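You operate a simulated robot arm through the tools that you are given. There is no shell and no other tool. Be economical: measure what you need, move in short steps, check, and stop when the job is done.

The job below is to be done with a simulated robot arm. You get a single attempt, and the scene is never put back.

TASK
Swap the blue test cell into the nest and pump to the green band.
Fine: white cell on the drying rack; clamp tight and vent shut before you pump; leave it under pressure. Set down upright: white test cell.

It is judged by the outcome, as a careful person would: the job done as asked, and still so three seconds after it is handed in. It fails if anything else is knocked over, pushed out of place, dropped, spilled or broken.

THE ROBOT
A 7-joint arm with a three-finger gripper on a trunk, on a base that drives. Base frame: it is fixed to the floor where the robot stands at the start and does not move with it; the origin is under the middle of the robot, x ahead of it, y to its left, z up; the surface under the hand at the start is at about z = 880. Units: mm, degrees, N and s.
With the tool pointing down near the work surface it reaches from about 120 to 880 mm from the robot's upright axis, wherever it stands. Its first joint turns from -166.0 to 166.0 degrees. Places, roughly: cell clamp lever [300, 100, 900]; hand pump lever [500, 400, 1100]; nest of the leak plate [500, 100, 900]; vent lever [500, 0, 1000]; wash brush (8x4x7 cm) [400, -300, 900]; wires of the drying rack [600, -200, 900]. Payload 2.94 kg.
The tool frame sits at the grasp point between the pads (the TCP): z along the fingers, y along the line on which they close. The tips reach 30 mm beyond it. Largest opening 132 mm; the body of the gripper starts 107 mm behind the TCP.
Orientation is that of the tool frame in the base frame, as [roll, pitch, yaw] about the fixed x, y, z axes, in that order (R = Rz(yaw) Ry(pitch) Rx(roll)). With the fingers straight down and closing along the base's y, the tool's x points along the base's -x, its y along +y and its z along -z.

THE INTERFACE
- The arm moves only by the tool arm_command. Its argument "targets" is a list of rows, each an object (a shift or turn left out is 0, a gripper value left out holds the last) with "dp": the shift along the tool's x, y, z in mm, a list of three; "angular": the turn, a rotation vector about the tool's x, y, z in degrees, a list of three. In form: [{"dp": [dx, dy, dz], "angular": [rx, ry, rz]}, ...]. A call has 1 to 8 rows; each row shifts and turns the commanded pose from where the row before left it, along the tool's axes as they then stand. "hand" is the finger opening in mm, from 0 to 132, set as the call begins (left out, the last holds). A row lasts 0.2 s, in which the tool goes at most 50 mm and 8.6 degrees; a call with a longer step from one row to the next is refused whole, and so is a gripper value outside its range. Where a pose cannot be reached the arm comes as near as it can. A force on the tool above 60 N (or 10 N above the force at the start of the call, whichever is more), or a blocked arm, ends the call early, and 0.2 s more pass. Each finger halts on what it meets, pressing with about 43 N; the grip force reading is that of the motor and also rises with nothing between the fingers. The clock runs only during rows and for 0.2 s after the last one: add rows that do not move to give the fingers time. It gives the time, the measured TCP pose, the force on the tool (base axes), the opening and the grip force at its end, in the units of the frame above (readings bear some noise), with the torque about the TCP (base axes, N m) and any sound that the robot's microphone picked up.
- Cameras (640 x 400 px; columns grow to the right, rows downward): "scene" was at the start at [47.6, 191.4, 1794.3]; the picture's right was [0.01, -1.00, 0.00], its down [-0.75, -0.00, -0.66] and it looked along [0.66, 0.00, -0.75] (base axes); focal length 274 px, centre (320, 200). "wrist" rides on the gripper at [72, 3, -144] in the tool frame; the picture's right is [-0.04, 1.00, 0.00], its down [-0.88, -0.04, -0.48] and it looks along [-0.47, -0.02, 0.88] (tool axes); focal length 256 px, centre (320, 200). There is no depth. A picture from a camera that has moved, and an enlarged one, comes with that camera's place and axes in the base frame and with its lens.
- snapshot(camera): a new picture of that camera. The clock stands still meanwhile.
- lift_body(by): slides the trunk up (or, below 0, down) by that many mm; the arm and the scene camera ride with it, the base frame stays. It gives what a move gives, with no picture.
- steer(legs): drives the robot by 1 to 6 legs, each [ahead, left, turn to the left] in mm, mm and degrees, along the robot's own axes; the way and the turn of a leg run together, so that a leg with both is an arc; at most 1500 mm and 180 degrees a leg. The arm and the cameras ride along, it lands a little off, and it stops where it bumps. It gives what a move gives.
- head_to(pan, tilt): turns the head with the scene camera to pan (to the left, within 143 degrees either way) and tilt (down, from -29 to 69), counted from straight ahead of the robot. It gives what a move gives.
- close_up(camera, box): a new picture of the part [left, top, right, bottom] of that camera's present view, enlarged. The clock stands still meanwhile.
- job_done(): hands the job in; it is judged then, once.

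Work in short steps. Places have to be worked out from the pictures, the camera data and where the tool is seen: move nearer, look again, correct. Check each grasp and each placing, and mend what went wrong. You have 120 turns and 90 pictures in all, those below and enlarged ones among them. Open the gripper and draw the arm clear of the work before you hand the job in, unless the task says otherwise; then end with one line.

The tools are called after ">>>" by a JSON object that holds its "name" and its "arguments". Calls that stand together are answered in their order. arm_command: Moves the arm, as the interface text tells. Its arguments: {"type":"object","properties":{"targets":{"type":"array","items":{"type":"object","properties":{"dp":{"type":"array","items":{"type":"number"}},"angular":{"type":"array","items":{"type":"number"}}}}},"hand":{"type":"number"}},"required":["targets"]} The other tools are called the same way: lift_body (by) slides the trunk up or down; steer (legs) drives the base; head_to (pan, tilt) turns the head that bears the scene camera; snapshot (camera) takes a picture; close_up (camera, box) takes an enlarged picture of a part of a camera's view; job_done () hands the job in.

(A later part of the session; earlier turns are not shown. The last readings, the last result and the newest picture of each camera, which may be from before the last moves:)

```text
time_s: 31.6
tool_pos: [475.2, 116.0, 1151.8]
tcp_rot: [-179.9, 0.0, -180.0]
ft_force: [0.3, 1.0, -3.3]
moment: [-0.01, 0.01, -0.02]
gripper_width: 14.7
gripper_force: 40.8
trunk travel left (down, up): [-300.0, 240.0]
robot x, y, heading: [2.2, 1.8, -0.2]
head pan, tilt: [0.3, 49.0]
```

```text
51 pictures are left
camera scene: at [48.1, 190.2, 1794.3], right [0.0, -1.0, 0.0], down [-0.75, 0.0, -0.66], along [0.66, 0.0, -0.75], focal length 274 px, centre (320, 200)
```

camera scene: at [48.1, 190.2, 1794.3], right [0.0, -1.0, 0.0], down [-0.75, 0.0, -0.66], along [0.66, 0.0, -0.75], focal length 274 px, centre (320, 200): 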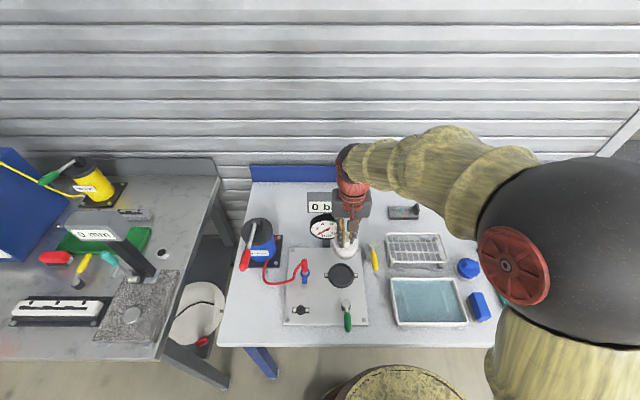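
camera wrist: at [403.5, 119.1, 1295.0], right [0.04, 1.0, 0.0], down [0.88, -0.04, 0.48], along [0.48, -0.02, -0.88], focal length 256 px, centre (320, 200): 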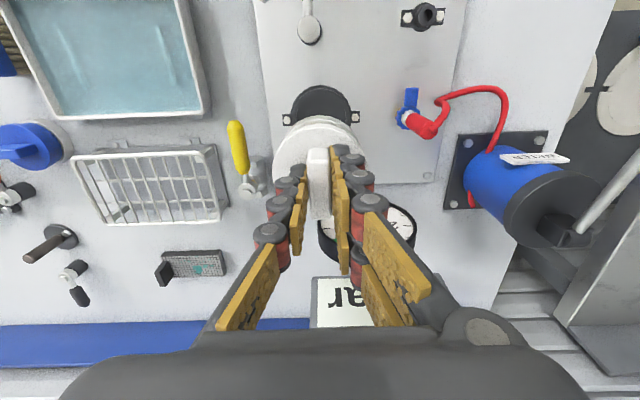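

The cell is out and hangs level. I judge the rack wires' centre at about (570,−155,925) and carry the cell over there.

>>> {"name": "arm_command", "arguments": {"targets": [{"dp": [-12, -34, 0]}, {"dp": [-12, -34, 0]}, {"dp": [-12, -34, 0]}, {"dp": [-12, -34, 0]}, {"dp": [-12, -34, 0]}, {"dp": [-12, -34, 0]}, {"dp": [-12, -34, 0]}, {"dp": [-11, -33, 0]}]}}

>>> {"name": "snapshot", "arguments": {"camera": "wrist"}}

>>> {"name": "close_up", "arguments": {"camera": "scene", "box": [320, 180, 500, 300]}}

```text
time_s: 33.4
tool_pos: [570.7, -157.0, 1148.2]
tcp_rot: [-180.0, 0.0, -179.8]
ft_force: [-0.1, -0.6, -3.7]
moment: [0.02, 0.04, 0.02]
gripper_width: 14.4
gripper_force: 41.0
trunk travel left (down, up): [-300.0, 240.0]
robot x, y, heading: [2.1, -0.1, 0.1]
head pan, tilt: [0.3, 49.0]
```

```text
50 pictures are left
camera wrist: at [499.0, -153.7, 1292.3], right [0.04, 1.0, 0.0], down [0.88, -0.04, 0.48], along [0.48, -0.02, -0.88], focal length 256 px, centre (320, 200)
```

wrist: 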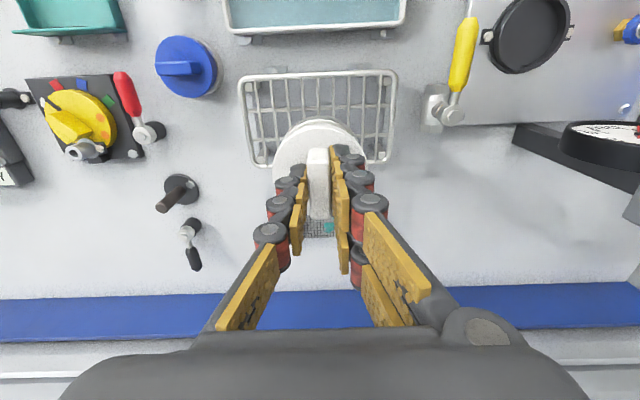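

```text
3.33 times, centred on (410, 240) of scene
camera zoom: at [49.1, 189.2, 1794.4], right [0.0, -1.0, 0.0], down [-0.76, 0.0, -0.66], along [0.66, 0.0, -0.76], focal length 913 px, centre (20, 67)
```

zoom: 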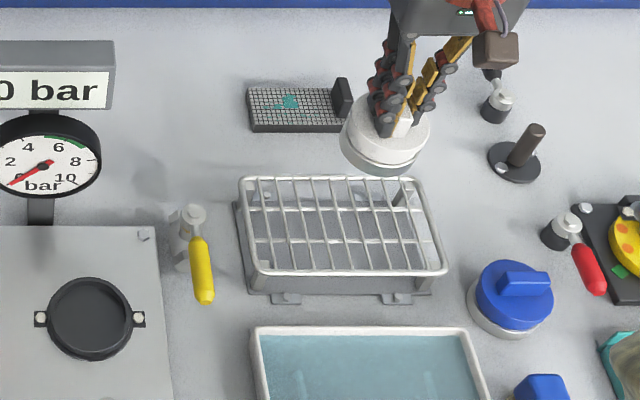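

Centred over the rack; rim plane looks to be z≈940, cell bottom perhaps 60 mm below the TCP. I descend to 1035 and look.

>>> {"name": "arm_command", "arguments": {"targets": [{"dp": [0, 0, 40]}, {"dp": [0, 0, 40]}, {"dp": [0, 0, 33]}]}}

>>> {"name": "close_up", "arguments": {"camera": "scene", "box": [360, 210, 470, 290]}}

>>> {"name": "close_up", "arguments": {"camera": "wrist", "box": [220, 40, 440, 240]}}

```text
time_s: 34.2
tool_pos: [571.8, -156.2, 1036.0]
tcp_rot: [-179.9, 0.2, -179.9]
ft_force: [0.3, 0.3, -4.6]
moment: [-0.01, 0.02, 0.01]
gripper_width: 14.7
gripper_force: 40.6
trunk travel left (down, up): [-300.0, 240.0]
robot x, y, heading: [0.9, -2.3, -0.1]
head pan, tilt: [0.3, 49.0]
```

```text
5.00 times, centred on (415, 250) of scene
camera zoom: at [49.1, 190.0, 1794.3], right [0.0, -1.0, 0.0], down [-0.76, 0.0, -0.66], along [0.66, 0.0, -0.76], focal length 1370 px, centre (-155, -50)
```

zoom: 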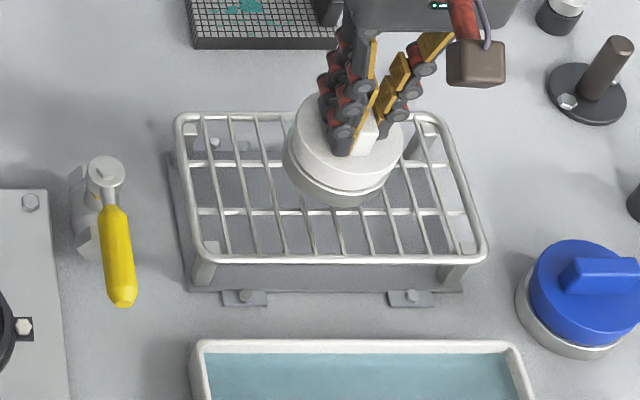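

```text
2.00 times, centred on (330, 140) of wrist
camera zoom: at [499.5, -153.0, 1179.1], right [0.04, 1.0, 0.0], down [0.88, -0.04, 0.48], along [0.48, -0.02, -0.88], focal length 512 px, centre (300, 320)
```

zoom: 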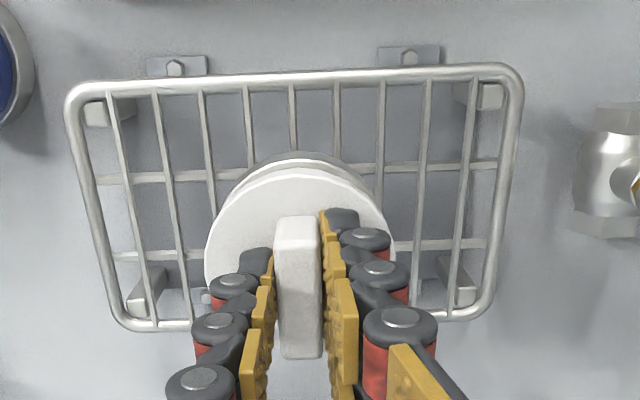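

I lower in small steps, reading the force each time.

>>> {"name": "arm_command", "arguments": {"targets": [{"dp": [0, 0, 10]}, {"dp": [0, 0, 8]}, {}]}}

>>> {"name": "arm_command", "arguments": {"targets": [{"dp": [0, 0, 5]}, {}]}}

>>> {"name": "arm_command", "arguments": {"targets": [{"dp": [0, 0, 5]}, {}]}}

```text
time_s: 35.0
tool_pos: [572.1, -157.2, 1019.1]
tcp_rot: [-179.9, 0.1, -179.9]
ft_force: [0.5, -0.4, -3.9]
moment: [0.0, 0.01, -0.01]
gripper_width: 14.4
gripper_force: 40.7
trunk travel left (down, up): [-300.0, 240.0]
robot x, y, heading: [-2.5, -0.6, -0.2]
head pan, tilt: [0.3, 49.0]
```

```text
time_s: 35.6
tool_pos: [571.9, -157.3, 1014.0]
tcp_rot: [179.9, 0.0, -179.9]
ft_force: [0.9, 0.0, -3.0]
moment: [-0.01, 0.05, -0.04]
gripper_width: 14.3
gripper_force: 40.8
trunk travel left (down, up): [-300.0, 240.0]
robot x, y, heading: [3.5, -1.8, -0.1]
head pan, tilt: [0.3, 49.0]
```

```text
time_s: 36.2
tool_pos: [573.2, -156.7, 1010.8]
tcp_rot: [-179.9, 0.2, -179.9]
ft_force: [-3.3, 1.6, 17.0]
moment: [0.07, 0.86, -0.06]
gripper_width: 14.5
gripper_force: 40.4
trunk travel left (down, up): [-300.0, 240.0]
robot x, y, heading: [5.2, -0.5, -0.3]
head pan, tilt: [0.3, 49.0]
```

Contact at z≈1011, with a tilting moment. I look before releasing.

>>> {"name": "close_up", "arguments": {"camera": "scene", "box": [360, 210, 470, 290]}}

>>> {"name": "close_up", "arguments": {"camera": "wrist", "box": [220, 40, 440, 240]}}

```text
5.00 times, centred on (415, 250) of scene
camera zoom: at [46.7, 190.5, 1794.5], right [0.0, -1.0, 0.0], down [-0.75, 0.0, -0.66], along [0.66, 0.0, -0.75], focal length 1370 px, centre (-155, -50)
```

zoom: 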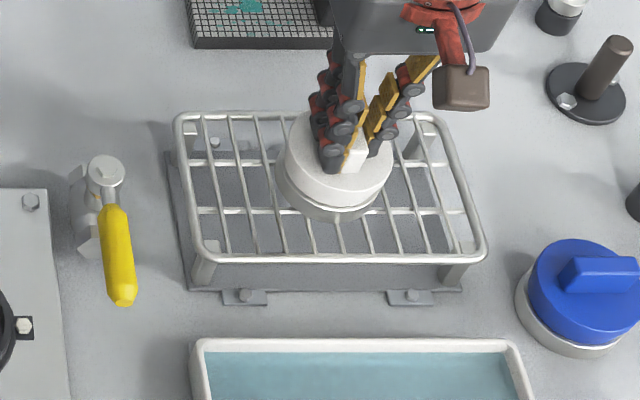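

```text
2.00 times, centred on (330, 140) of wrist
camera zoom: at [499.6, -153.5, 1154.9], right [0.04, 1.0, 0.0], down [0.88, -0.04, 0.48], along [0.48, -0.02, -0.88], focal length 512 px, centre (300, 320)
```

zoom: 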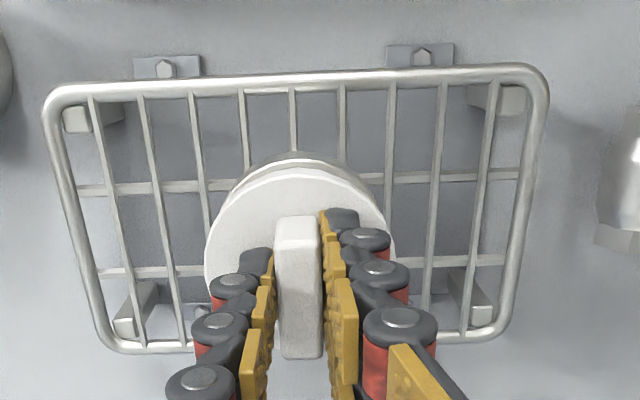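

The cell spans both crossbars (x≈551 and 594) evenly. I ease off 2 mm and open the fingers.

>>> {"name": "arm_command", "arguments": {"targets": [{"dp": [0, 0, -2]}, {}]}}

>>> {"name": "arm_command", "arguments": {"hand": 44, "targets": [{}, {}, {}, {}]}}

>>> {"name": "arm_command", "arguments": {"targets": [{"dp": [0, 0, -25]}, {"dp": [0, 0, -40]}, {"dp": [0, 0, -40]}, {"dp": [15, -37, 0]}, {"dp": [15, -37, 0]}, {"dp": [15, -37, 0]}, {"dp": [20, -37, 0]}]}}

>>> {"name": "snapshot", "arguments": {"camera": "wrist"}}

>>> {"name": "close_up", "arguments": {"camera": "scene", "box": [360, 190, 520, 310]}}

```text
time_s: 36.8
tool_pos: [572.4, -157.1, 1012.1]
tcp_rot: [-179.9, 0.1, -179.9]
ft_force: [1.6, -2.1, 4.6]
moment: [-0.07, -0.16, -0.03]
gripper_width: 14.6
gripper_force: 41.2
trunk travel left (down, up): [-300.0, 240.0]
robot x, y, heading: [-4.7, 0.8, -0.2]
head pan, tilt: [0.3, 49.0]
```

```text
time_s: 37.8
tool_pos: [571.9, -156.8, 1011.4]
tcp_rot: [179.9, 0.0, -179.9]
ft_force: [0.3, -0.4, 0.6]
moment: [0.04, 0.01, 0.0]
gripper_width: 44.0
gripper_force: 0.0
trunk travel left (down, up): [-300.0, 240.0]
robot x, y, heading: [-0.6, -2.0, -0.1]
head pan, tilt: [0.3, 49.0]
```

```text
time_s: 39.4
tool_pos: [506.7, -306.3, 1117.4]
tcp_rot: [-179.9, 0.0, -179.8]
ft_force: [0.5, -0.5, -0.3]
moment: [0.05, -0.01, -0.01]
gripper_width: 44.0
gripper_force: 0.1
trunk travel left (down, up): [-300.0, 240.0]
robot x, y, heading: [0.1, 1.3, -0.2]
head pan, tilt: [0.3, 49.0]
```

```text
44 pictures are left
camera wrist: at [434.8, -302.6, 1261.0], right [0.04, 1.0, 0.0], down [0.88, -0.04, 0.48], along [0.48, -0.02, -0.88], focal length 256 px, centre (320, 200)
```

wrist: 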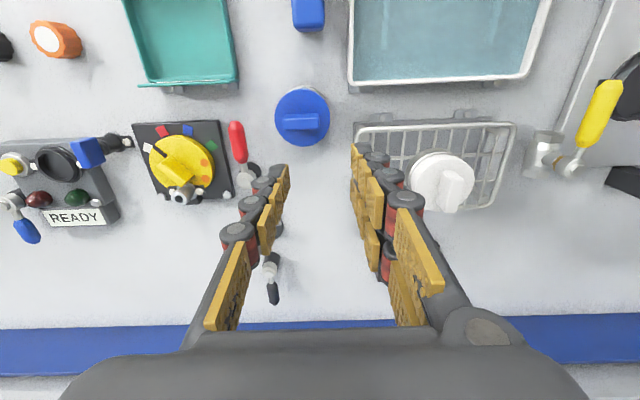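

```text
3.33 times, centred on (440, 250) of scene
camera zoom: at [48.0, 189.2, 1794.4], right [0.0, -1.0, 0.0], down [-0.75, 0.0, -0.66], along [0.66, 0.0, -0.75], focal length 913 px, centre (-80, 33)
```

zoom: 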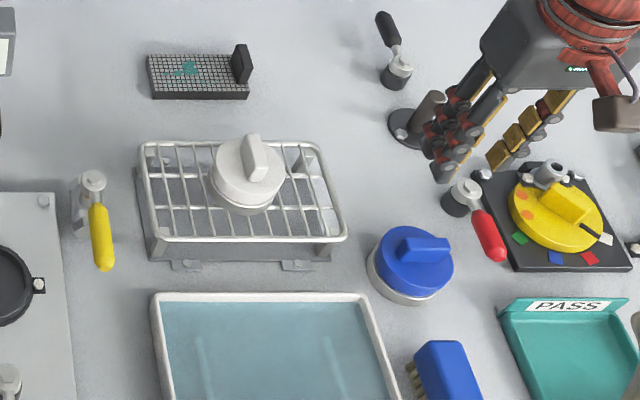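

The white cell stands upright on the rack wires. The blue cell is at about (500,−328), with its fin along y, so I turn the hand 90° above it.

>>> {"name": "arm_command", "arguments": {"targets": [{"dp": [6, -22, 0], "angular": [0, 0, -8.4]}, {"angular": [0, 0, -8.4]}, {"angular": [0, 0, -8.4]}, {"angular": [0, 0, -8.4]}, {"angular": [0, 0, -8.4]}, {"angular": [0, 0, -8.4]}]}}

>>> {"name": "arm_command", "arguments": {"targets": [{"angular": [0, 0, -8.4]}, {"angular": [0, 0, -8.4]}, {"angular": [0, 0, -8.4]}, {"angular": [0, 0, -8.4]}, {"angular": [0, 0, -6]}, {"dp": [0, 0, 40]}]}}

>>> {"name": "snapshot", "arguments": {"camera": "wrist"}}

>>> {"name": "close_up", "arguments": {"camera": "scene", "box": [420, 200, 520, 300]}}

```text
time_s: 40.8
tool_pos: [500.2, -326.7, 1116.3]
tcp_rot: [180.0, -0.1, -129.3]
ft_force: [-0.6, 0.7, -0.6]
moment: [0.03, 0.01, 0.0]
gripper_width: 43.8
gripper_force: 0.0
trunk travel left (down, up): [-300.0, 240.0]
robot x, y, heading: [1.0, 0.3, -0.0]
head pan, tilt: [0.3, 49.0]
```

```text
time_s: 42.2
tool_pos: [503.3, -326.2, 1074.9]
tcp_rot: [-180.0, -0.1, -89.8]
ft_force: [1.3, -0.9, 0.4]
moment: [0.03, 0.05, -0.02]
gripper_width: 44.0
gripper_force: 0.1
trunk travel left (down, up): [-300.0, 240.0]
robot x, y, heading: [-1.8, 1.2, -0.1]
head pan, tilt: [0.3, 49.0]
```

```text
42 pictures are left
camera wrist: at [499.3, -397.8, 1219.3], right [-1.0, 0.04, 0.0], down [0.03, 0.88, 0.47], along [0.02, 0.47, -0.88], focal length 256 px, centre (320, 200)
```

wrist: 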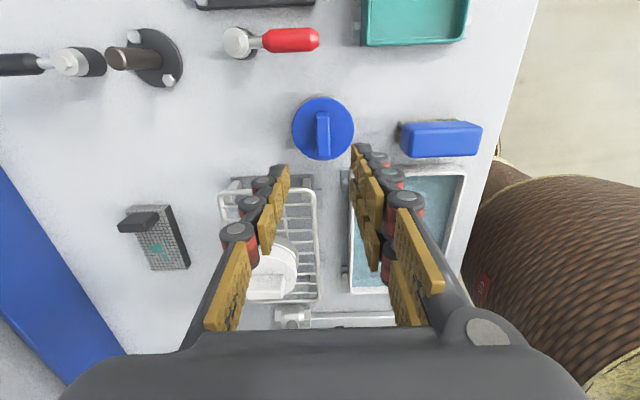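

```text
4.00 times, centred on (470, 250) of scene
camera zoom: at [49.0, 189.5, 1794.3], right [0.0, -1.0, 0.0], down [-0.76, 0.0, -0.66], along [0.66, 0.0, -0.76], focal length 1096 px, centre (-280, 0)
```

zoom: 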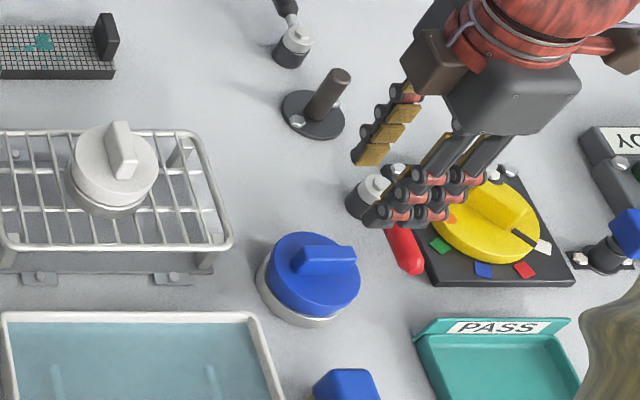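

The fin is aligned with the hand; its centre is about (500,−331). I correct and descend to z≈985.

>>> {"name": "arm_command", "arguments": {"targets": [{"dp": [5, 3, 20]}, {"dp": [0, 0, 35]}, {"dp": [0, 0, 35]}]}}

>>> {"name": "close_up", "arguments": {"camera": "wrist", "box": [220, 40, 440, 240]}}

```text
time_s: 43.0
tool_pos: [499.2, -331.9, 984.6]
tcp_rot: [-179.8, 0.0, -90.0]
ft_force: [0.3, -0.9, -0.1]
moment: [-0.01, 0.02, 0.01]
gripper_width: 44.2
gripper_force: 0.1
trunk travel left (down, up): [-300.0, 240.0]
robot x, y, heading: [0.1, 3.7, 0.2]
head pan, tilt: [0.3, 49.0]
```

```text
2.00 times, centred on (330, 140) of wrist
camera zoom: at [495.9, -403.0, 1129.3], right [-1.0, 0.04, 0.0], down [0.04, 0.88, 0.47], along [0.02, 0.47, -0.88], focal length 512 px, centre (300, 320)
```

zoom: 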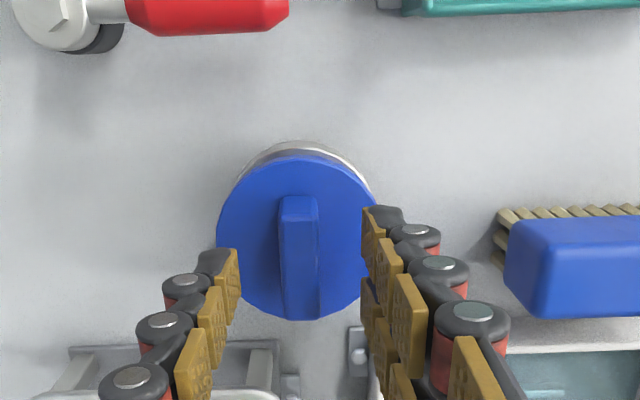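

Well aligned. I go down 28 mm more and read the force.

>>> {"name": "arm_command", "arguments": {"targets": [{"dp": [0, 0, 15]}, {"dp": [0, 0, 12]}, {}]}}

>>> {"name": "arm_command", "arguments": {"targets": [{"dp": [0, 0, 4]}, {}]}}

>>> {"name": "close_up", "arguments": {"camera": "wrist", "box": [220, 40, 440, 240]}}

```text
time_s: 43.8
tool_pos: [498.9, -330.8, 958.0]
tcp_rot: [-180.0, 0.0, -89.9]
ft_force: [-0.3, 0.0, -0.1]
moment: [0.0, -0.01, 0.01]
gripper_width: 43.8
gripper_force: 0.0
trunk travel left (down, up): [-300.0, 240.0]
robot x, y, heading: [-0.3, -0.3, -0.3]
head pan, tilt: [0.3, 49.0]
```

```text
time_s: 44.4
tool_pos: [498.6, -332.1, 954.8]
tcp_rot: [179.9, -0.1, -90.0]
ft_force: [0.2, 0.1, 0.5]
moment: [0.0, 0.01, 0.04]
gripper_width: 44.2
gripper_force: 0.0
trunk travel left (down, up): [-300.0, 240.0]
robot x, y, heading: [-0.7, -1.6, -0.4]
head pan, tilt: [0.3, 49.0]
```

```text
2.00 times, centred on (330, 140) of wrist
camera zoom: at [496.1, -403.0, 1098.1], right [-1.0, 0.04, 0.0], down [0.04, 0.88, 0.48], along [0.02, 0.47, -0.88], focal length 512 px, centre (300, 320)
```

zoom: 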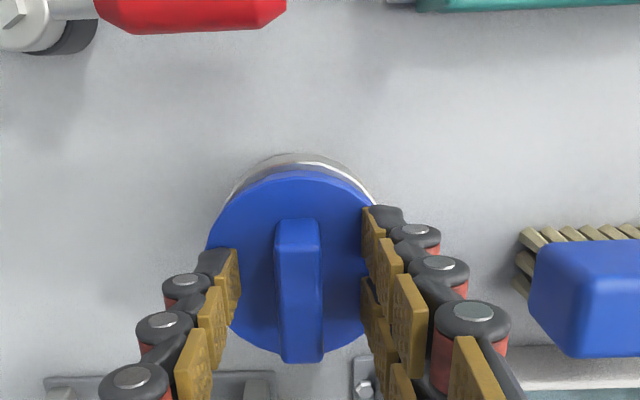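

The view matches the white cell's grip pose. I close on the fin and lift a little.

>>> {"name": "arm_command", "arguments": {"hand": 0, "targets": [{}, {}, {}, {}]}}

>>> {"name": "arm_command", "arguments": {"targets": [{"dp": [0, 0, -10]}, {"dp": [0, 0, -20]}, {"dp": [0, 0, -35]}, {"dp": [0, 0, -45]}, {"dp": [0, 0, -45]}, {"dp": [0, 0, -40]}]}}

>>> {"name": "snapshot", "arguments": {"camera": "wrist"}}

```text
time_s: 45.4
tool_pos: [499.3, -331.6, 954.8]
tcp_rot: [-180.0, -0.1, -89.9]
ft_force: [0.4, -0.2, -0.3]
moment: [-0.04, -0.07, -0.04]
gripper_width: 14.6
gripper_force: 34.4
trunk travel left (down, up): [-300.0, 240.0]
robot x, y, heading: [-0.2, -1.0, -0.4]
head pan, tilt: [0.3, 49.0]
```

```text
time_s: 46.8
tool_pos: [500.2, -331.6, 1149.3]
tcp_rot: [179.9, 0.0, -89.9]
ft_force: [-0.1, 1.0, -3.7]
moment: [-0.04, -0.01, 0.0]
gripper_width: 14.6
gripper_force: 40.9
trunk travel left (down, up): [-300.0, 240.0]
robot x, y, heading: [1.2, -3.3, -0.1]
head pan, tilt: [0.3, 49.0]
```

```text
38 pictures are left
camera wrist: at [496.6, -403.2, 1293.0], right [-1.0, 0.04, 0.0], down [0.04, 0.88, 0.48], along [0.02, 0.48, -0.88], focal length 256 px, centre (320, 200)
```

wrist: 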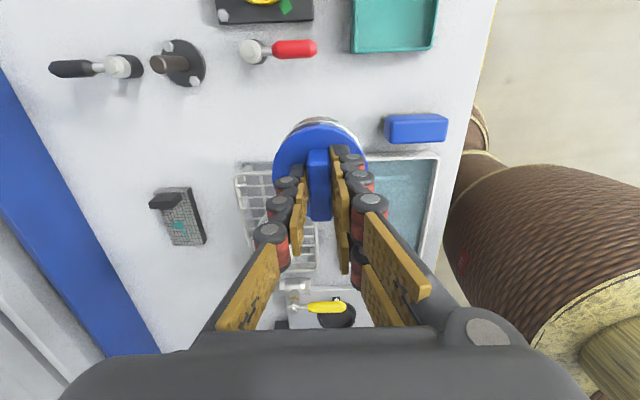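

Held firmly. I turn the hand back to yaw 180, then carry the cell to above the nest.

>>> {"name": "arm_command", "arguments": {"targets": [{"angular": [0, 0, 8.4]}, {"angular": [0, 0, 8.4]}, {"angular": [0, 0, 8.4]}, {"angular": [0, 0, 8.4]}, {"angular": [0, 0, 8.4]}, {"angular": [0, 0, 8.4]}, {"angular": [0, 0, 8.4]}]}}

>>> {"name": "arm_command", "arguments": {"targets": [{"angular": [0, 0, 8.4]}, {"angular": [0, 0, 8.4]}, {"angular": [0, 0, 8.4]}, {"angular": [0, 0, 6]}, {"dp": [0, 45, 0]}, {"dp": [0, 45, 0]}, {"dp": [0, 45, 0]}, {"dp": [0, 45, 0]}]}}

>>> {"name": "arm_command", "arguments": {"targets": [{"dp": [4, 45, 0]}, {"dp": [4, 45, 0]}, {"dp": [4, 45, 0]}, {"dp": [4, 45, 0]}, {"dp": [4, 45, 0]}, {"dp": [3, 42, 0]}]}}

>>> {"name": "snapshot", "arguments": {"camera": "wrist"}}

>>> {"name": "close_up", "arguments": {"camera": "scene", "box": [280, 190, 480, 315]}}

```text
time_s: 48.4
tool_pos: [496.4, -331.8, 1149.9]
tcp_rot: [-179.9, 0.1, -148.9]
ft_force: [0.6, -0.1, -2.9]
moment: [0.02, 0.04, 0.01]
gripper_width: 14.7
gripper_force: 41.1
trunk travel left (down, up): [-300.0, 240.0]
robot x, y, heading: [0.9, -2.5, -0.1]
head pan, tilt: [0.3, 49.0]
```

```text
time_s: 50.2
tool_pos: [497.1, -149.8, 1152.0]
tcp_rot: [-180.0, 0.2, -179.9]
ft_force: [-0.6, 0.7, -3.6]
moment: [-0.03, 0.03, 0.01]
gripper_width: 14.4
gripper_force: 41.0
trunk travel left (down, up): [-300.0, 240.0]
robot x, y, heading: [-0.9, -4.6, -0.0]
head pan, tilt: [0.3, 49.0]
```

```text
time_s: 51.6
tool_pos: [473.9, 115.9, 1149.1]
tcp_rot: [-179.9, 0.0, -180.0]
ft_force: [-0.2, 0.0, -3.4]
moment: [-0.02, 0.02, -0.02]
gripper_width: 14.3
gripper_force: 40.7
trunk travel left (down, up): [-300.0, 240.0]
robot x, y, heading: [-3.3, 1.3, -0.4]
head pan, tilt: [0.3, 49.0]
```

```text
37 pictures are left
camera wrist: at [401.9, 120.0, 1292.9], right [0.04, 1.0, 0.0], down [0.88, -0.04, 0.48], along [0.48, -0.02, -0.88], focal length 256 px, centre (320, 200)
```

wrist: 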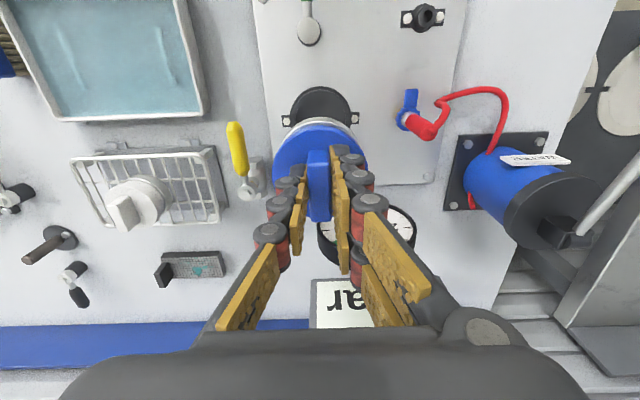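

```text
3.20 times, centred on (380, 252) of scene
camera zoom: at [48.5, 191.1, 1794.2], right [0.0, -1.0, 0.0], down [-0.75, 0.0, -0.66], along [0.66, 0.0, -0.75], focal length 876 px, centre (128, 32)
```

zoom: 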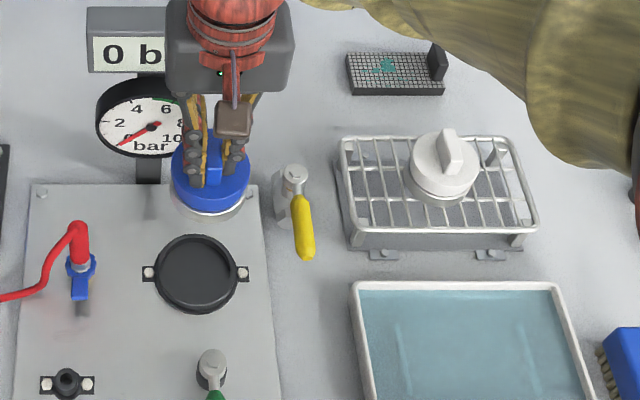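

Pose matches that of the lifted white cell, so I correct x by 1.5 mm and descend to just above the nest.

>>> {"name": "arm_command", "arguments": {"targets": [{"dp": [-1.5, 0, 40]}, {"dp": [0, 0, 45]}, {"dp": [0, 0, 40]}, {"dp": [0, 0, 20]}, {}]}}

>>> {"name": "close_up", "arguments": {"camera": "wrist", "box": [220, 40, 440, 240]}}

>>> {"name": "close_up", "arguments": {"camera": "scene", "box": [310, 230, 380, 300]}}

```text
time_s: 52.8
tool_pos: [474.5, 115.3, 1005.6]
tcp_rot: [180.0, 0.0, -179.9]
ft_force: [0.3, 0.6, -3.0]
moment: [0.0, 0.01, 0.01]
gripper_width: 14.8
gripper_force: 41.1
trunk travel left (down, up): [-300.0, 240.0]
robot x, y, heading: [1.0, 0.3, -0.0]
head pan, tilt: [0.3, 49.0]
```

```text
2.00 times, centred on (330, 140) of wrist
camera zoom: at [402.9, 117.9, 1148.9], right [0.04, 1.0, 0.0], down [0.88, -0.04, 0.48], along [0.48, -0.02, -0.88], focal length 512 px, centre (300, 320)
```

zoom: 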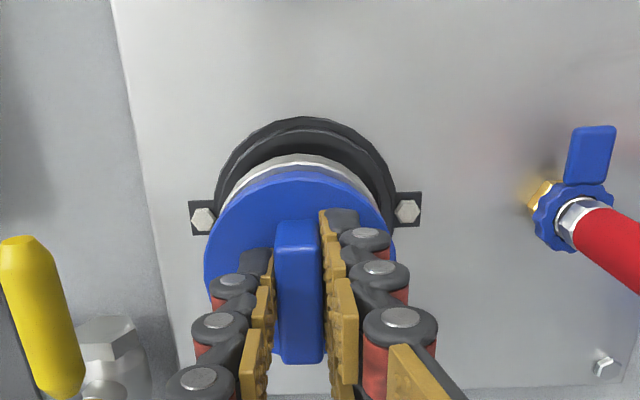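

```text
5.71 times, centred on (345, 265) of scene
camera zoom: at [48.4, 190.2, 1794.3], right [0.0, -1.0, 0.0], down [-0.75, 0.0, -0.66], along [0.66, 0.0, -0.75], focal length 1565 px, centre (177, -171)
```

zoom: 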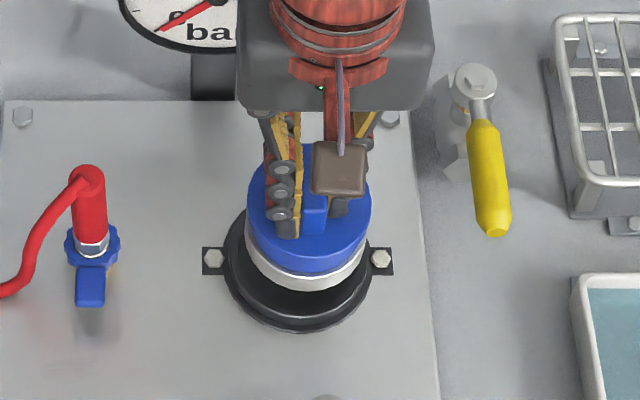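

Comparing views, the cell sits about 1–2 mm low in y. I shift it +1.3 and descend in small steps.

>>> {"name": "arm_command", "arguments": {"targets": [{"dp": [-0.5, 1.3, 0]}, {"dp": [0, 0, 7]}, {"dp": [0, 0, 6]}, {}]}}

>>> {"name": "arm_command", "arguments": {"targets": [{"dp": [0, 0, 4]}, {"dp": [0, 0, 4]}, {}]}}

```text
time_s: 53.8
tool_pos: [475.9, 116.0, 991.5]
tcp_rot: [-179.9, 0.0, -179.9]
ft_force: [0.0, -0.5, -3.4]
moment: [0.01, 0.02, -0.02]
gripper_width: 14.5
gripper_force: 41.0
trunk travel left (down, up): [-300.0, 240.0]
robot x, y, heading: [0.7, 0.6, -0.1]
head pan, tilt: [0.3, 49.0]
```

```text
time_s: 54.6
tool_pos: [476.2, 116.4, 984.2]
tcp_rot: [-179.9, 0.0, -179.9]
ft_force: [-0.6, 0.0, -3.1]
moment: [0.01, 0.01, -0.02]
gripper_width: 14.4
gripper_force: 41.0
trunk travel left (down, up): [-300.0, 240.0]
robot x, y, heading: [-1.5, 1.4, -0.3]
head pan, tilt: [0.3, 49.0]
```

No contact yet; I continue.

>>> {"name": "arm_command", "arguments": {"targets": [{"dp": [0, 0, 4]}, {"dp": [0, 0, 3]}, {}]}}

>>> {"name": "arm_command", "arguments": {"targets": [{"dp": [0, 0, 4]}, {}]}}

>>> {"name": "close_up", "arguments": {"camera": "wrist", "box": [220, 40, 440, 240]}}

```text
time_s: 55.4
tool_pos: [476.8, 116.6, 978.0]
tcp_rot: [-180.0, 0.1, -179.9]
ft_force: [0.5, 0.8, -3.9]
moment: [0.01, 0.02, 0.02]
gripper_width: 14.7
gripper_force: 41.1
trunk travel left (down, up): [-300.0, 240.0]
robot x, y, heading: [-1.1, 0.7, -0.5]
head pan, tilt: [0.3, 49.0]
```

```text
time_s: 56.0
tool_pos: [476.7, 117.9, 973.2]
tcp_rot: [-180.0, 0.0, -179.9]
ft_force: [-1.5, 0.2, -3.6]
moment: [0.0, 0.0, 0.02]
gripper_width: 14.3
gripper_force: 41.0
trunk travel left (down, up): [-300.0, 240.0]
robot x, y, heading: [2.0, 1.4, -0.1]
head pan, tilt: [0.3, 49.0]
```

```text
2.00 times, centred on (330, 140) of wrist
camera zoom: at [404.1, 120.1, 1117.4], right [0.04, 1.0, 0.0], down [0.88, -0.04, 0.48], along [0.48, -0.02, -0.88], focal length 512 px, centre (300, 320)
```

zoom: 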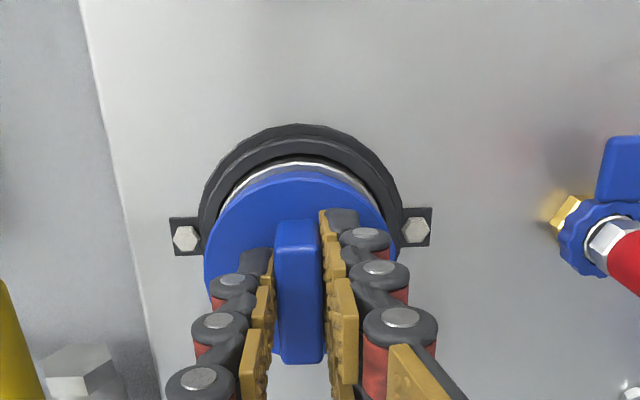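

It goes in cleanly; I lower 2 mm at a time until it seats.

>>> {"name": "arm_command", "arguments": {"targets": [{"dp": [0, 0, 2]}, {}]}}

>>> {"name": "arm_command", "arguments": {"targets": [{"dp": [0, 0, 2]}, {}]}}

```text
time_s: 56.6
tool_pos: [475.2, 117.6, 971.1]
tcp_rot: [-179.9, 0.0, -179.9]
ft_force: [-4.2, 4.5, -0.4]
moment: [0.12, 0.4, 0.03]
gripper_width: 14.7
gripper_force: 41.0
trunk travel left (down, up): [-300.0, 240.0]
robot x, y, heading: [-0.9, 0.4, -0.4]
head pan, tilt: [0.3, 49.0]
```

```text
time_s: 57.2
tool_pos: [474.6, 117.9, 970.6]
tcp_rot: [179.9, 0.2, -179.9]
ft_force: [-8.5, 4.5, 21.9]
moment: [0.11, 1.08, -0.02]
gripper_width: 14.5
gripper_force: 40.5
trunk travel left (down, up): [-300.0, 240.0]
robot x, y, heading: [1.1, -0.4, -0.2]
head pan, tilt: [0.3, 49.0]
```

Firm contact at z≈970.6, the same height as the white cell had. I ease off, release, rise and compare.

>>> {"name": "arm_command", "arguments": {"targets": [{"dp": [0, 0, -2]}, {}]}}

>>> {"name": "arm_command", "arguments": {"hand": 44, "targets": [{}, {}, {}, {}]}}

>>> {"name": "close_up", "arguments": {"camera": "wrist", "box": [220, 40, 440, 240]}}

```text
time_s: 57.8
tool_pos: [476.0, 116.0, 971.2]
tcp_rot: [-179.8, 0.1, -179.9]
ft_force: [-5.2, 6.3, 3.9]
moment: [0.2, -0.92, 0.01]
gripper_width: 14.5
gripper_force: 41.4
trunk travel left (down, up): [-300.0, 240.0]
robot x, y, heading: [0.6, 1.2, -0.1]
head pan, tilt: [0.3, 49.0]
```

```text
time_s: 58.8
tool_pos: [475.6, 116.6, 971.6]
tcp_rot: [-179.9, 0.0, -179.9]
ft_force: [0.6, -0.6, 0.0]
moment: [-0.01, -0.03, 0.0]
gripper_width: 44.0
gripper_force: 0.1
trunk travel left (down, up): [-300.0, 240.0]
robot x, y, heading: [2.5, -1.5, -0.3]
head pan, tilt: [0.3, 49.0]
```

```text
2.00 times, centred on (330, 140) of wrist
camera zoom: at [404.0, 119.8, 1115.1], right [0.04, 1.0, 0.0], down [0.88, -0.04, 0.48], along [0.48, -0.02, -0.88], focal length 512 px, centre (300, 320)
```

zoom: 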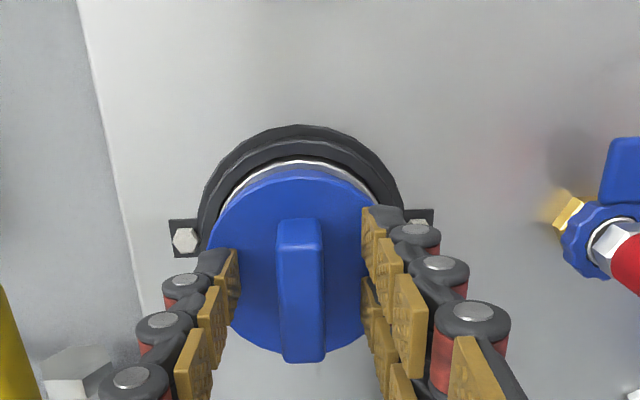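

The blue cell sits just as the white one did. I rise, close the fingers and go to the +y side of the green handle.

>>> {"name": "arm_command", "arguments": {"targets": [{"dp": [0, 0, -35]}, {"dp": [0, 0, -45]}, {"dp": [0, 0, -20]}, {"dp": [42, 6, 0]}, {"dp": [42, 6, 0]}, {"dp": [42, 6, 0]}, {"dp": [41, 6, 0]}]}}

>>> {"name": "arm_command", "arguments": {"hand": 0, "targets": [{}, {}, {}, {"dp": [0, 0, 45]}, {"dp": [0, 0, 45]}, {"dp": [0, 0, 47]}]}}

>>> {"name": "snapshot", "arguments": {"camera": "wrist"}}

```text
time_s: 60.4
tool_pos: [309.9, 142.5, 1068.9]
tcp_rot: [179.9, 0.1, -180.0]
ft_force: [-0.6, 0.2, -0.3]
moment: [0.01, -0.02, -0.02]
gripper_width: 44.0
gripper_force: 0.0
trunk travel left (down, up): [-300.0, 240.0]
robot x, y, heading: [-1.9, -1.9, -0.2]
head pan, tilt: [0.3, 49.0]
```

```text
time_s: 61.8
tool_pos: [308.7, 141.6, 934.9]
tcp_rot: [-179.9, 0.1, -179.9]
ft_force: [0.1, -0.2, 1.1]
moment: [0.0, 0.06, -0.01]
gripper_width: 0.0
gripper_force: 28.3
trunk travel left (down, up): [-300.0, 240.0]
robot x, y, heading: [3.0, 0.1, -0.3]
head pan, tilt: [0.3, 49.0]
```

```text
31 pictures are left
camera wrist: at [237.3, 144.7, 1079.0], right [0.04, 1.0, 0.0], down [0.88, -0.04, 0.48], along [0.48, -0.02, -0.88], focal length 256 px, centre (320, 200)
```

wrist: 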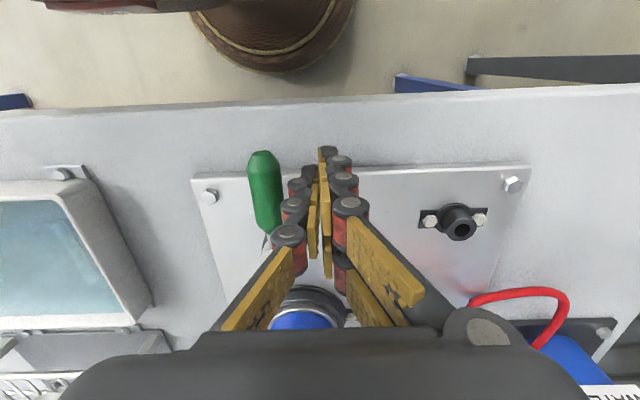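

The handle lies to the −y side of the fingers. I push it round to the tight stop at −y.

>>> {"name": "arm_command", "arguments": {"targets": [{"dp": [0, -13, 0]}, {"dp": [3.5, -15, 0]}, {"dp": [-0.5, -15.3, 0]}, {"dp": [-4.3, -14.8, 0]}, {"dp": [-8, -13, 0]}, {"dp": [-11.2, -10.6, 0]}, {"dp": [-13.5, -7.3, 0]}, {"dp": [-4, 0, 0]}]}}

>>> {"name": "arm_command", "arguments": {"targets": [{"dp": [-5, 0, 0]}, {}]}}

>>> {"name": "snapshot", "arguments": {"camera": "wrist"}}

```text
time_s: 63.6
tool_pos: [337.9, 50.7, 932.8]
tcp_rot: [-179.8, -0.6, -179.7]
ft_force: [-43.9, 9.1, -0.4]
moment: [0.21, 0.17, 0.31]
gripper_width: 0.1
gripper_force: 28.3
trunk travel left (down, up): [-300.0, 240.0]
robot x, y, heading: [1.0, -1.6, -0.5]
head pan, tilt: [0.3, 49.0]
```

```text
time_s: 64.0
tool_pos: [336.6, 49.4, 929.1]
tcp_rot: [-179.8, -1.8, -179.8]
ft_force: [-12.5, -2.0, -6.2]
moment: [0.0, 0.18, -0.04]
gripper_width: 0.0
gripper_force: 28.2
trunk travel left (down, up): [-300.0, 240.0]
robot x, y, heading: [0.2, -1.1, -0.4]
head pan, tilt: [0.3, 49.0]
stopped in row 2: the force on the tool passed its limit at 62 N (the readings are from after the stop); the commanded pose is now the measured one
```

```text
30 pictures are left
camera wrist: at [269.1, 53.8, 1074.5], right [0.04, 1.0, -0.01], down [0.89, -0.03, 0.45], along [0.45, -0.02, -0.89], focal length 256 px, centre (320, 200)
```

wrist: 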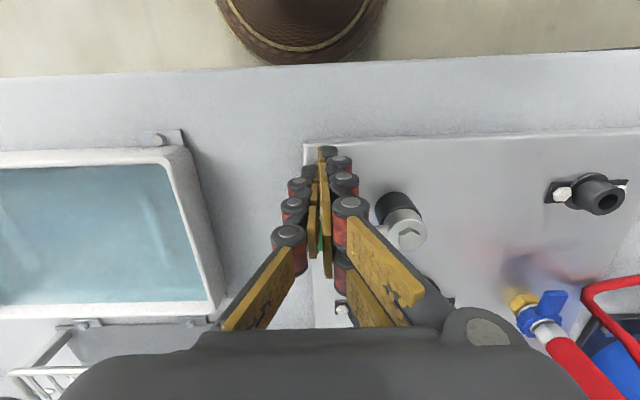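

The clamp lever is hard at its tight stop (62 N). I back off, straighten the hand, rise, and look at the vent valve.

>>> {"name": "arm_command", "arguments": {"targets": [{"dp": [10, 0, 0], "angular": [0, -1.8, 0]}, {"dp": [0, 0, -45]}, {"dp": [0, 0, -45]}, {"dp": [-40, -13, -45]}, {"dp": [-45, -13, 0]}, {"dp": [-45, -13, 0]}, {"dp": [-20, 0, 0]}]}}

>>> {"name": "snapshot", "arguments": {"camera": "wrist"}}

>>> {"name": "close_up", "arguments": {"camera": "scene", "box": [260, 200, 420, 340]}}

```text
refused: row 4 steps farther than a row can; nothing moved
```

```text
29 pictures are left
camera wrist: at [269.1, 53.8, 1074.5], right [0.04, 1.0, -0.01], down [0.89, -0.03, 0.45], along [0.45, -0.02, -0.89], focal length 256 px, centre (320, 200)
```

wrist: 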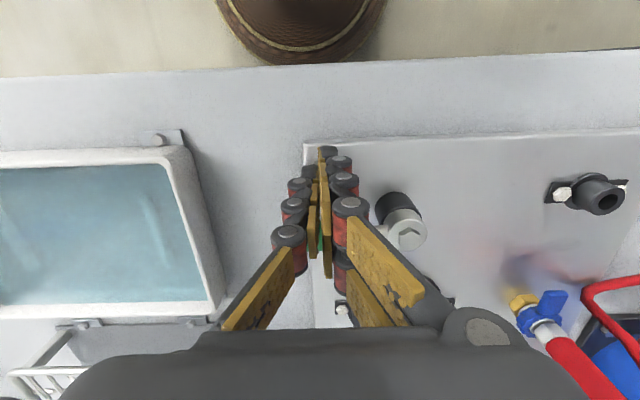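

```text
2.86 times, centred on (340, 270) of scene
camera zoom: at [48.0, 190.0, 1794.3], right [0.0, -1.0, 0.0], down [-0.75, 0.0, -0.66], along [0.66, 0.0, -0.75], focal length 783 px, centre (263, 0)
```

zoom: 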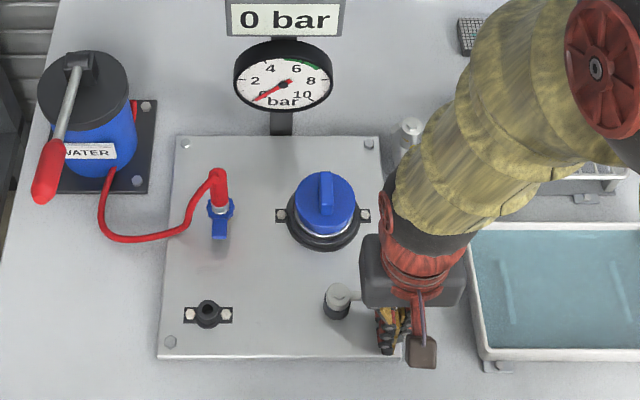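

One row was too long; I repeat it with smaller steps.

>>> {"name": "arm_command", "arguments": {"targets": [{"dp": [10, 0, 0], "angular": [0, -1.8, 0]}, {"dp": [0, 0, -45]}, {"dp": [0, 0, -45]}, {"dp": [0, 0, -48]}, {"dp": [-45, -13, 0]}, {"dp": [-45, -13, 0]}, {"dp": [-45, -13, 0]}, {"dp": [-20, 0, 0]}]}}

>>> {"name": "close_up", "arguments": {"camera": "wrist", "box": [220, 80, 440, 260]}}

```text
time_s: 65.8
tool_pos: [485.3, 14.1, 1069.8]
tcp_rot: [-179.7, 0.5, -179.8]
ft_force: [0.6, -0.1, 0.1]
moment: [0.02, 0.04, -0.01]
gripper_width: 0.0
gripper_force: 28.2
trunk travel left (down, up): [-300.0, 240.0]
robot x, y, heading: [0.2, -1.4, -0.5]
head pan, tilt: [0.3, 49.0]
```

```text
2.22 times, centred on (330, 170) of wrist
camera zoom: at [412.0, 16.9, 1211.8], right [0.04, 1.0, 0.0], down [0.87, -0.03, 0.48], along [0.48, -0.02, -0.88], focal length 569 px, centre (298, 267)
```

zoom: 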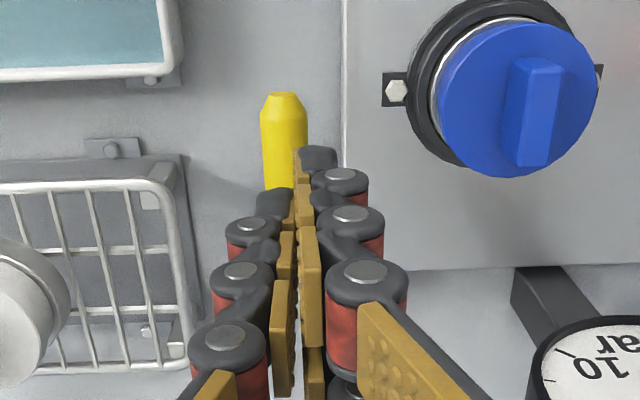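

The yellow handle tip is near (466,8,978), its hub about (558,8). I go down on its +y side and nudge it toward −y.

>>> {"name": "arm_command", "arguments": {"targets": [{"dp": [0, 32, 0], "angular": [0, -0.5, 0]}, {"dp": [0, 0, 40]}, {"dp": [0, 0, 45]}, {}]}}

>>> {"name": "arm_command", "arguments": {"targets": [{"dp": [0, -8, 0]}, {"dp": [0, -8, 0]}, {"dp": [0, -5, 0]}]}}

>>> {"name": "close_up", "arguments": {"camera": "wrist", "box": [220, 80, 440, 260]}}

```text
time_s: 66.8
tool_pos: [487.6, 45.6, 983.2]
tcp_rot: [-179.7, 1.0, -179.8]
ft_force: [-0.4, -0.5, 0.4]
moment: [-0.02, -0.03, 0.01]
gripper_width: 0.3
gripper_force: 28.5
trunk travel left (down, up): [-300.0, 240.0]
robot x, y, heading: [-2.3, 1.9, -0.3]
head pan, tilt: [0.3, 49.0]
```

```text
time_s: 67.6
tool_pos: [488.0, 29.3, 984.9]
tcp_rot: [-179.6, 1.1, -179.7]
ft_force: [2.4, 36.7, -2.9]
moment: [0.89, -0.04, -0.11]
gripper_width: 0.3
gripper_force: 28.9
trunk travel left (down, up): [-300.0, 240.0]
robot x, y, heading: [1.0, -4.0, -0.1]
head pan, tilt: [0.3, 49.0]
```

```text
2.22 times, centred on (330, 170) of wrist
camera zoom: at [412.3, 32.3, 1126.7], right [0.04, 1.0, 0.0], down [0.87, -0.03, 0.49], along [0.49, -0.02, -0.87], focal length 569 px, centre (298, 267)
```

zoom: 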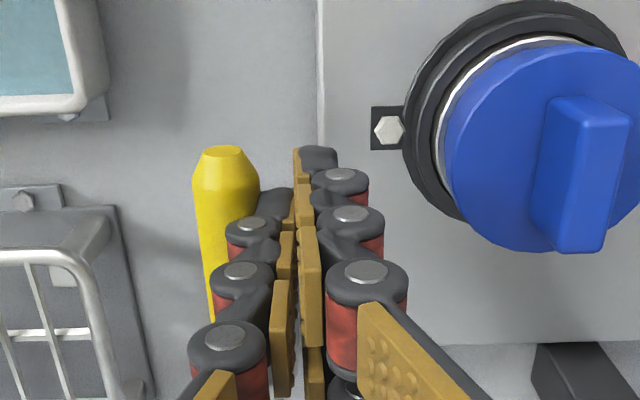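

It resists at 37 N: that is a stop. I go to the −y side and nudge toward +y.

>>> {"name": "arm_command", "arguments": {"targets": [{"dp": [0, 14, 0], "angular": [0, 1.1, 0]}, {"dp": [0, 0, -45]}, {"dp": [0, -40, 0]}, {"dp": [0, -35, 0]}, {"dp": [0, 0, 43]}, {}]}}

>>> {"name": "arm_command", "arguments": {"targets": [{"dp": [0, 8, 0]}, {"dp": [0, 8, 0]}, {"dp": [0, 5, 0]}]}}

>>> {"name": "close_up", "arguments": {"camera": "wrist", "box": [220, 80, 440, 260]}}

```text
time_s: 69.0
tool_pos: [487.2, -36.7, 986.2]
tcp_rot: [-179.8, 0.0, -179.9]
ft_force: [-0.3, -0.4, -0.1]
moment: [0.0, 0.05, 0.0]
gripper_width: 0.0
gripper_force: 28.7
trunk travel left (down, up): [-300.0, 240.0]
robot x, y, heading: [-0.4, -0.2, -0.3]
head pan, tilt: [0.3, 49.0]
```

```text
time_s: 69.8
tool_pos: [485.0, -16.1, 986.3]
tcp_rot: [-179.7, -0.1, -179.8]
ft_force: [-0.6, -1.0, 0.4]
moment: [0.01, 0.02, 0.01]
gripper_width: 0.0
gripper_force: 28.9
trunk travel left (down, up): [-300.0, 240.0]
robot x, y, heading: [0.0, -6.5, -0.3]
head pan, tilt: [0.3, 49.0]
```

```text
2.22 times, centred on (330, 170) of wrist
camera zoom: at [413.9, -12.6, 1130.9], right [0.04, 1.0, 0.0], down [0.88, -0.03, 0.47], along [0.47, -0.02, -0.88], focal length 569 px, centre (298, 267)
```

zoom: 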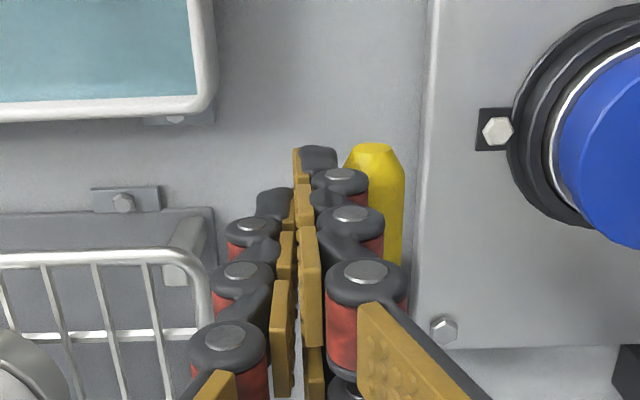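

Not quite in contact yet; I push another 14 mm.

>>> {"name": "arm_command", "arguments": {"targets": [{"dp": [0, 7, 0]}, {"dp": [0, 8, 0]}]}}

```text
time_s: 70.4
tool_pos: [484.6, -0.5, 987.5]
tcp_rot: [-179.9, -0.2, -179.8]
ft_force: [-1.2, -2.0, 0.5]
moment: [-0.04, 0.06, -0.01]
gripper_width: 0.1
gripper_force: 28.6
trunk travel left (down, up): [-300.0, 240.0]
robot x, y, heading: [0.9, -0.5, -0.3]
head pan, tilt: [0.3, 49.0]
```

It swings freely toward +y. I follow the arc, with contact nearer the hub to stay clear of the gauge.

>>> {"name": "arm_command", "arguments": {"targets": [{"dp": [-10, 15, 0]}, {"dp": [-7.7, 12.9, 0]}, {"dp": [-7, 13.7, 0]}, {"dp": [-10.2, 11.5, 0]}]}}

>>> {"name": "snapshot", "arguments": {"camera": "scene"}}

>>> {"name": "snapshot", "arguments": {"camera": "wrist"}}

```text
time_s: 71.4
tool_pos: [520.9, 53.0, 986.8]
tcp_rot: [-179.8, 0.0, -179.7]
ft_force: [0.6, -0.3, -0.5]
moment: [-0.01, -0.03, 0.03]
gripper_width: 0.0
gripper_force: 28.5
trunk travel left (down, up): [-300.0, 240.0]
robot x, y, heading: [-0.9, -6.0, -0.3]
head pan, tilt: [0.3, 49.0]
```

```text
24 pictures are left
camera scene: at [47.8, 190.5, 1794.3], right [0.0, -1.0, 0.0], down [-0.75, 0.0, -0.66], along [0.66, 0.0, -0.75], focal length 274 px, centre (320, 200)
```

scene: 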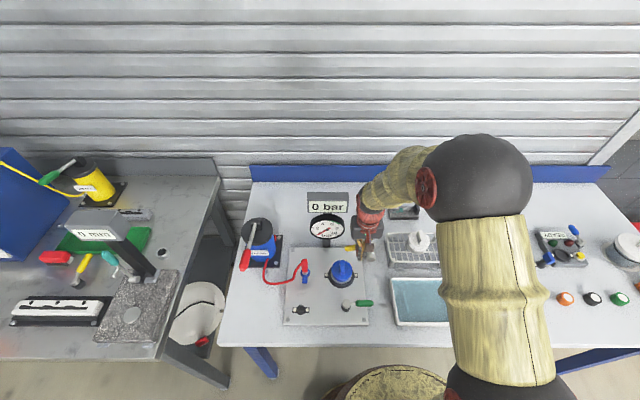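

```text
23 pictures are left
camera wrist: at [449.0, 56.0, 1131.3], right [0.04, 1.0, 0.0], down [0.88, -0.03, 0.48], along [0.48, -0.02, -0.88], focal length 256 px, centre (320, 200)
```

wrist: 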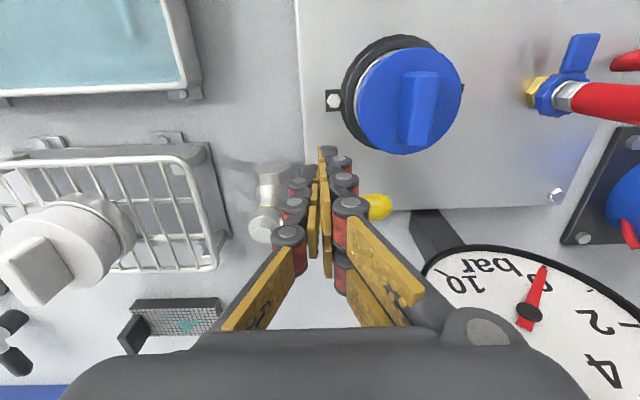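

The handle is nearly across the pipe. I push the last bit in small steps with +x motion only, watching the force.

>>> {"name": "arm_command", "arguments": {"targets": [{"dp": [-5, 1, 0]}, {"dp": [-5, 1, 0]}]}}

>>> {"name": "arm_command", "arguments": {"targets": [{"dp": [-5, 0, 0]}, {}]}}

>>> {"name": "snapshot", "arguments": {"camera": "wrist"}}

```text
time_s: 72.0
tool_pos: [530.8, 53.9, 987.7]
tcp_rot: [-179.7, 0.1, -179.7]
ft_force: [-1.1, 0.8, -0.7]
moment: [-0.01, 0.1, 0.09]
gripper_width: 0.0
gripper_force: 28.1
trunk travel left (down, up): [-300.0, 240.0]
robot x, y, heading: [-0.9, -0.8, 0.1]
head pan, tilt: [0.3, 49.0]
```

```text
time_s: 72.6
tool_pos: [532.5, 53.7, 986.0]
tcp_rot: [-179.7, -0.2, -179.7]
ft_force: [-20.1, 1.6, 5.1]
moment: [0.05, 0.38, 0.07]
gripper_width: 0.2
gripper_force: 28.7
trunk travel left (down, up): [-300.0, 240.0]
robot x, y, heading: [-2.3, -0.4, -0.5]
head pan, tilt: [0.3, 49.0]
```

```text
22 pictures are left
camera wrist: at [460.4, 57.2, 1130.8], right [0.04, 1.0, -0.01], down [0.88, -0.03, 0.47], along [0.47, -0.02, -0.88], focal length 256 px, centre (320, 200)
```

wrist: 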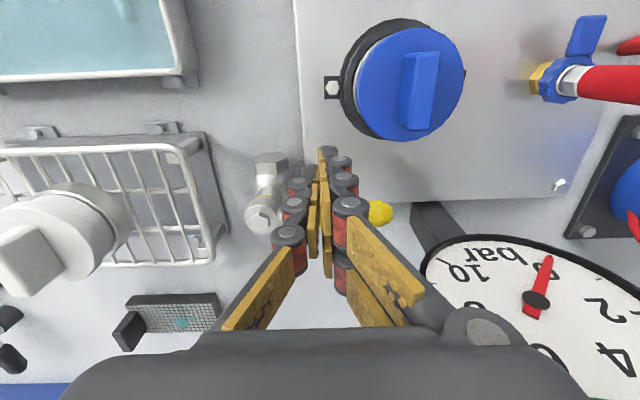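

Resistance now: the handle is across the pipe at its stop. One more small push, then I back off and rise.

>>> {"name": "arm_command", "arguments": {"targets": [{"dp": [-4, 0, 0]}, {}]}}

>>> {"name": "arm_command", "arguments": {"targets": [{"dp": [20, -5, 0]}, {"dp": [20, 0, -20]}, {"dp": [20, 0, -40]}, {"dp": [10, 0, -40]}, {"dp": [0, 0, -40]}]}}

>>> {"name": "close_up", "arguments": {"camera": "scene", "box": [220, 190, 400, 320]}}

```text
time_s: 73.2
tool_pos: [532.6, 52.8, 987.3]
tcp_rot: [-179.7, -0.5, -179.8]
ft_force: [-41.8, 2.3, 9.8]
moment: [0.26, 0.82, 0.17]
gripper_width: 0.0
gripper_force: 28.3
trunk travel left (down, up): [-300.0, 240.0]
robot x, y, heading: [-1.1, -1.2, -0.4]
head pan, tilt: [0.3, 49.0]
```

```text
time_s: 74.4
tool_pos: [467.0, 48.5, 1127.4]
tcp_rot: [-179.7, -0.2, -179.8]
ft_force: [-0.2, -0.3, -0.3]
moment: [0.01, -0.01, 0.05]
gripper_width: 0.2
gripper_force: 28.6
trunk travel left (down, up): [-300.0, 240.0]
robot x, y, heading: [0.9, 4.3, 0.0]
head pan, tilt: [0.3, 49.0]
```

```text
3.08 times, centred on (310, 255) of scene
camera zoom: at [47.1, 190.3, 1794.3], right [0.0, -1.0, 0.0], down [-0.75, 0.0, -0.66], along [0.66, 0.0, -0.75], focal length 843 px, centre (351, 31)
```

zoom: 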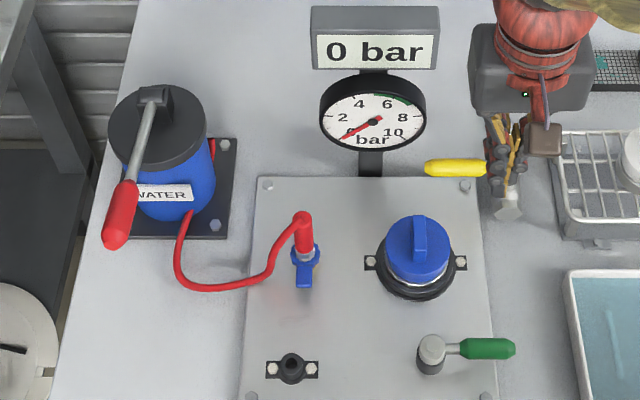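

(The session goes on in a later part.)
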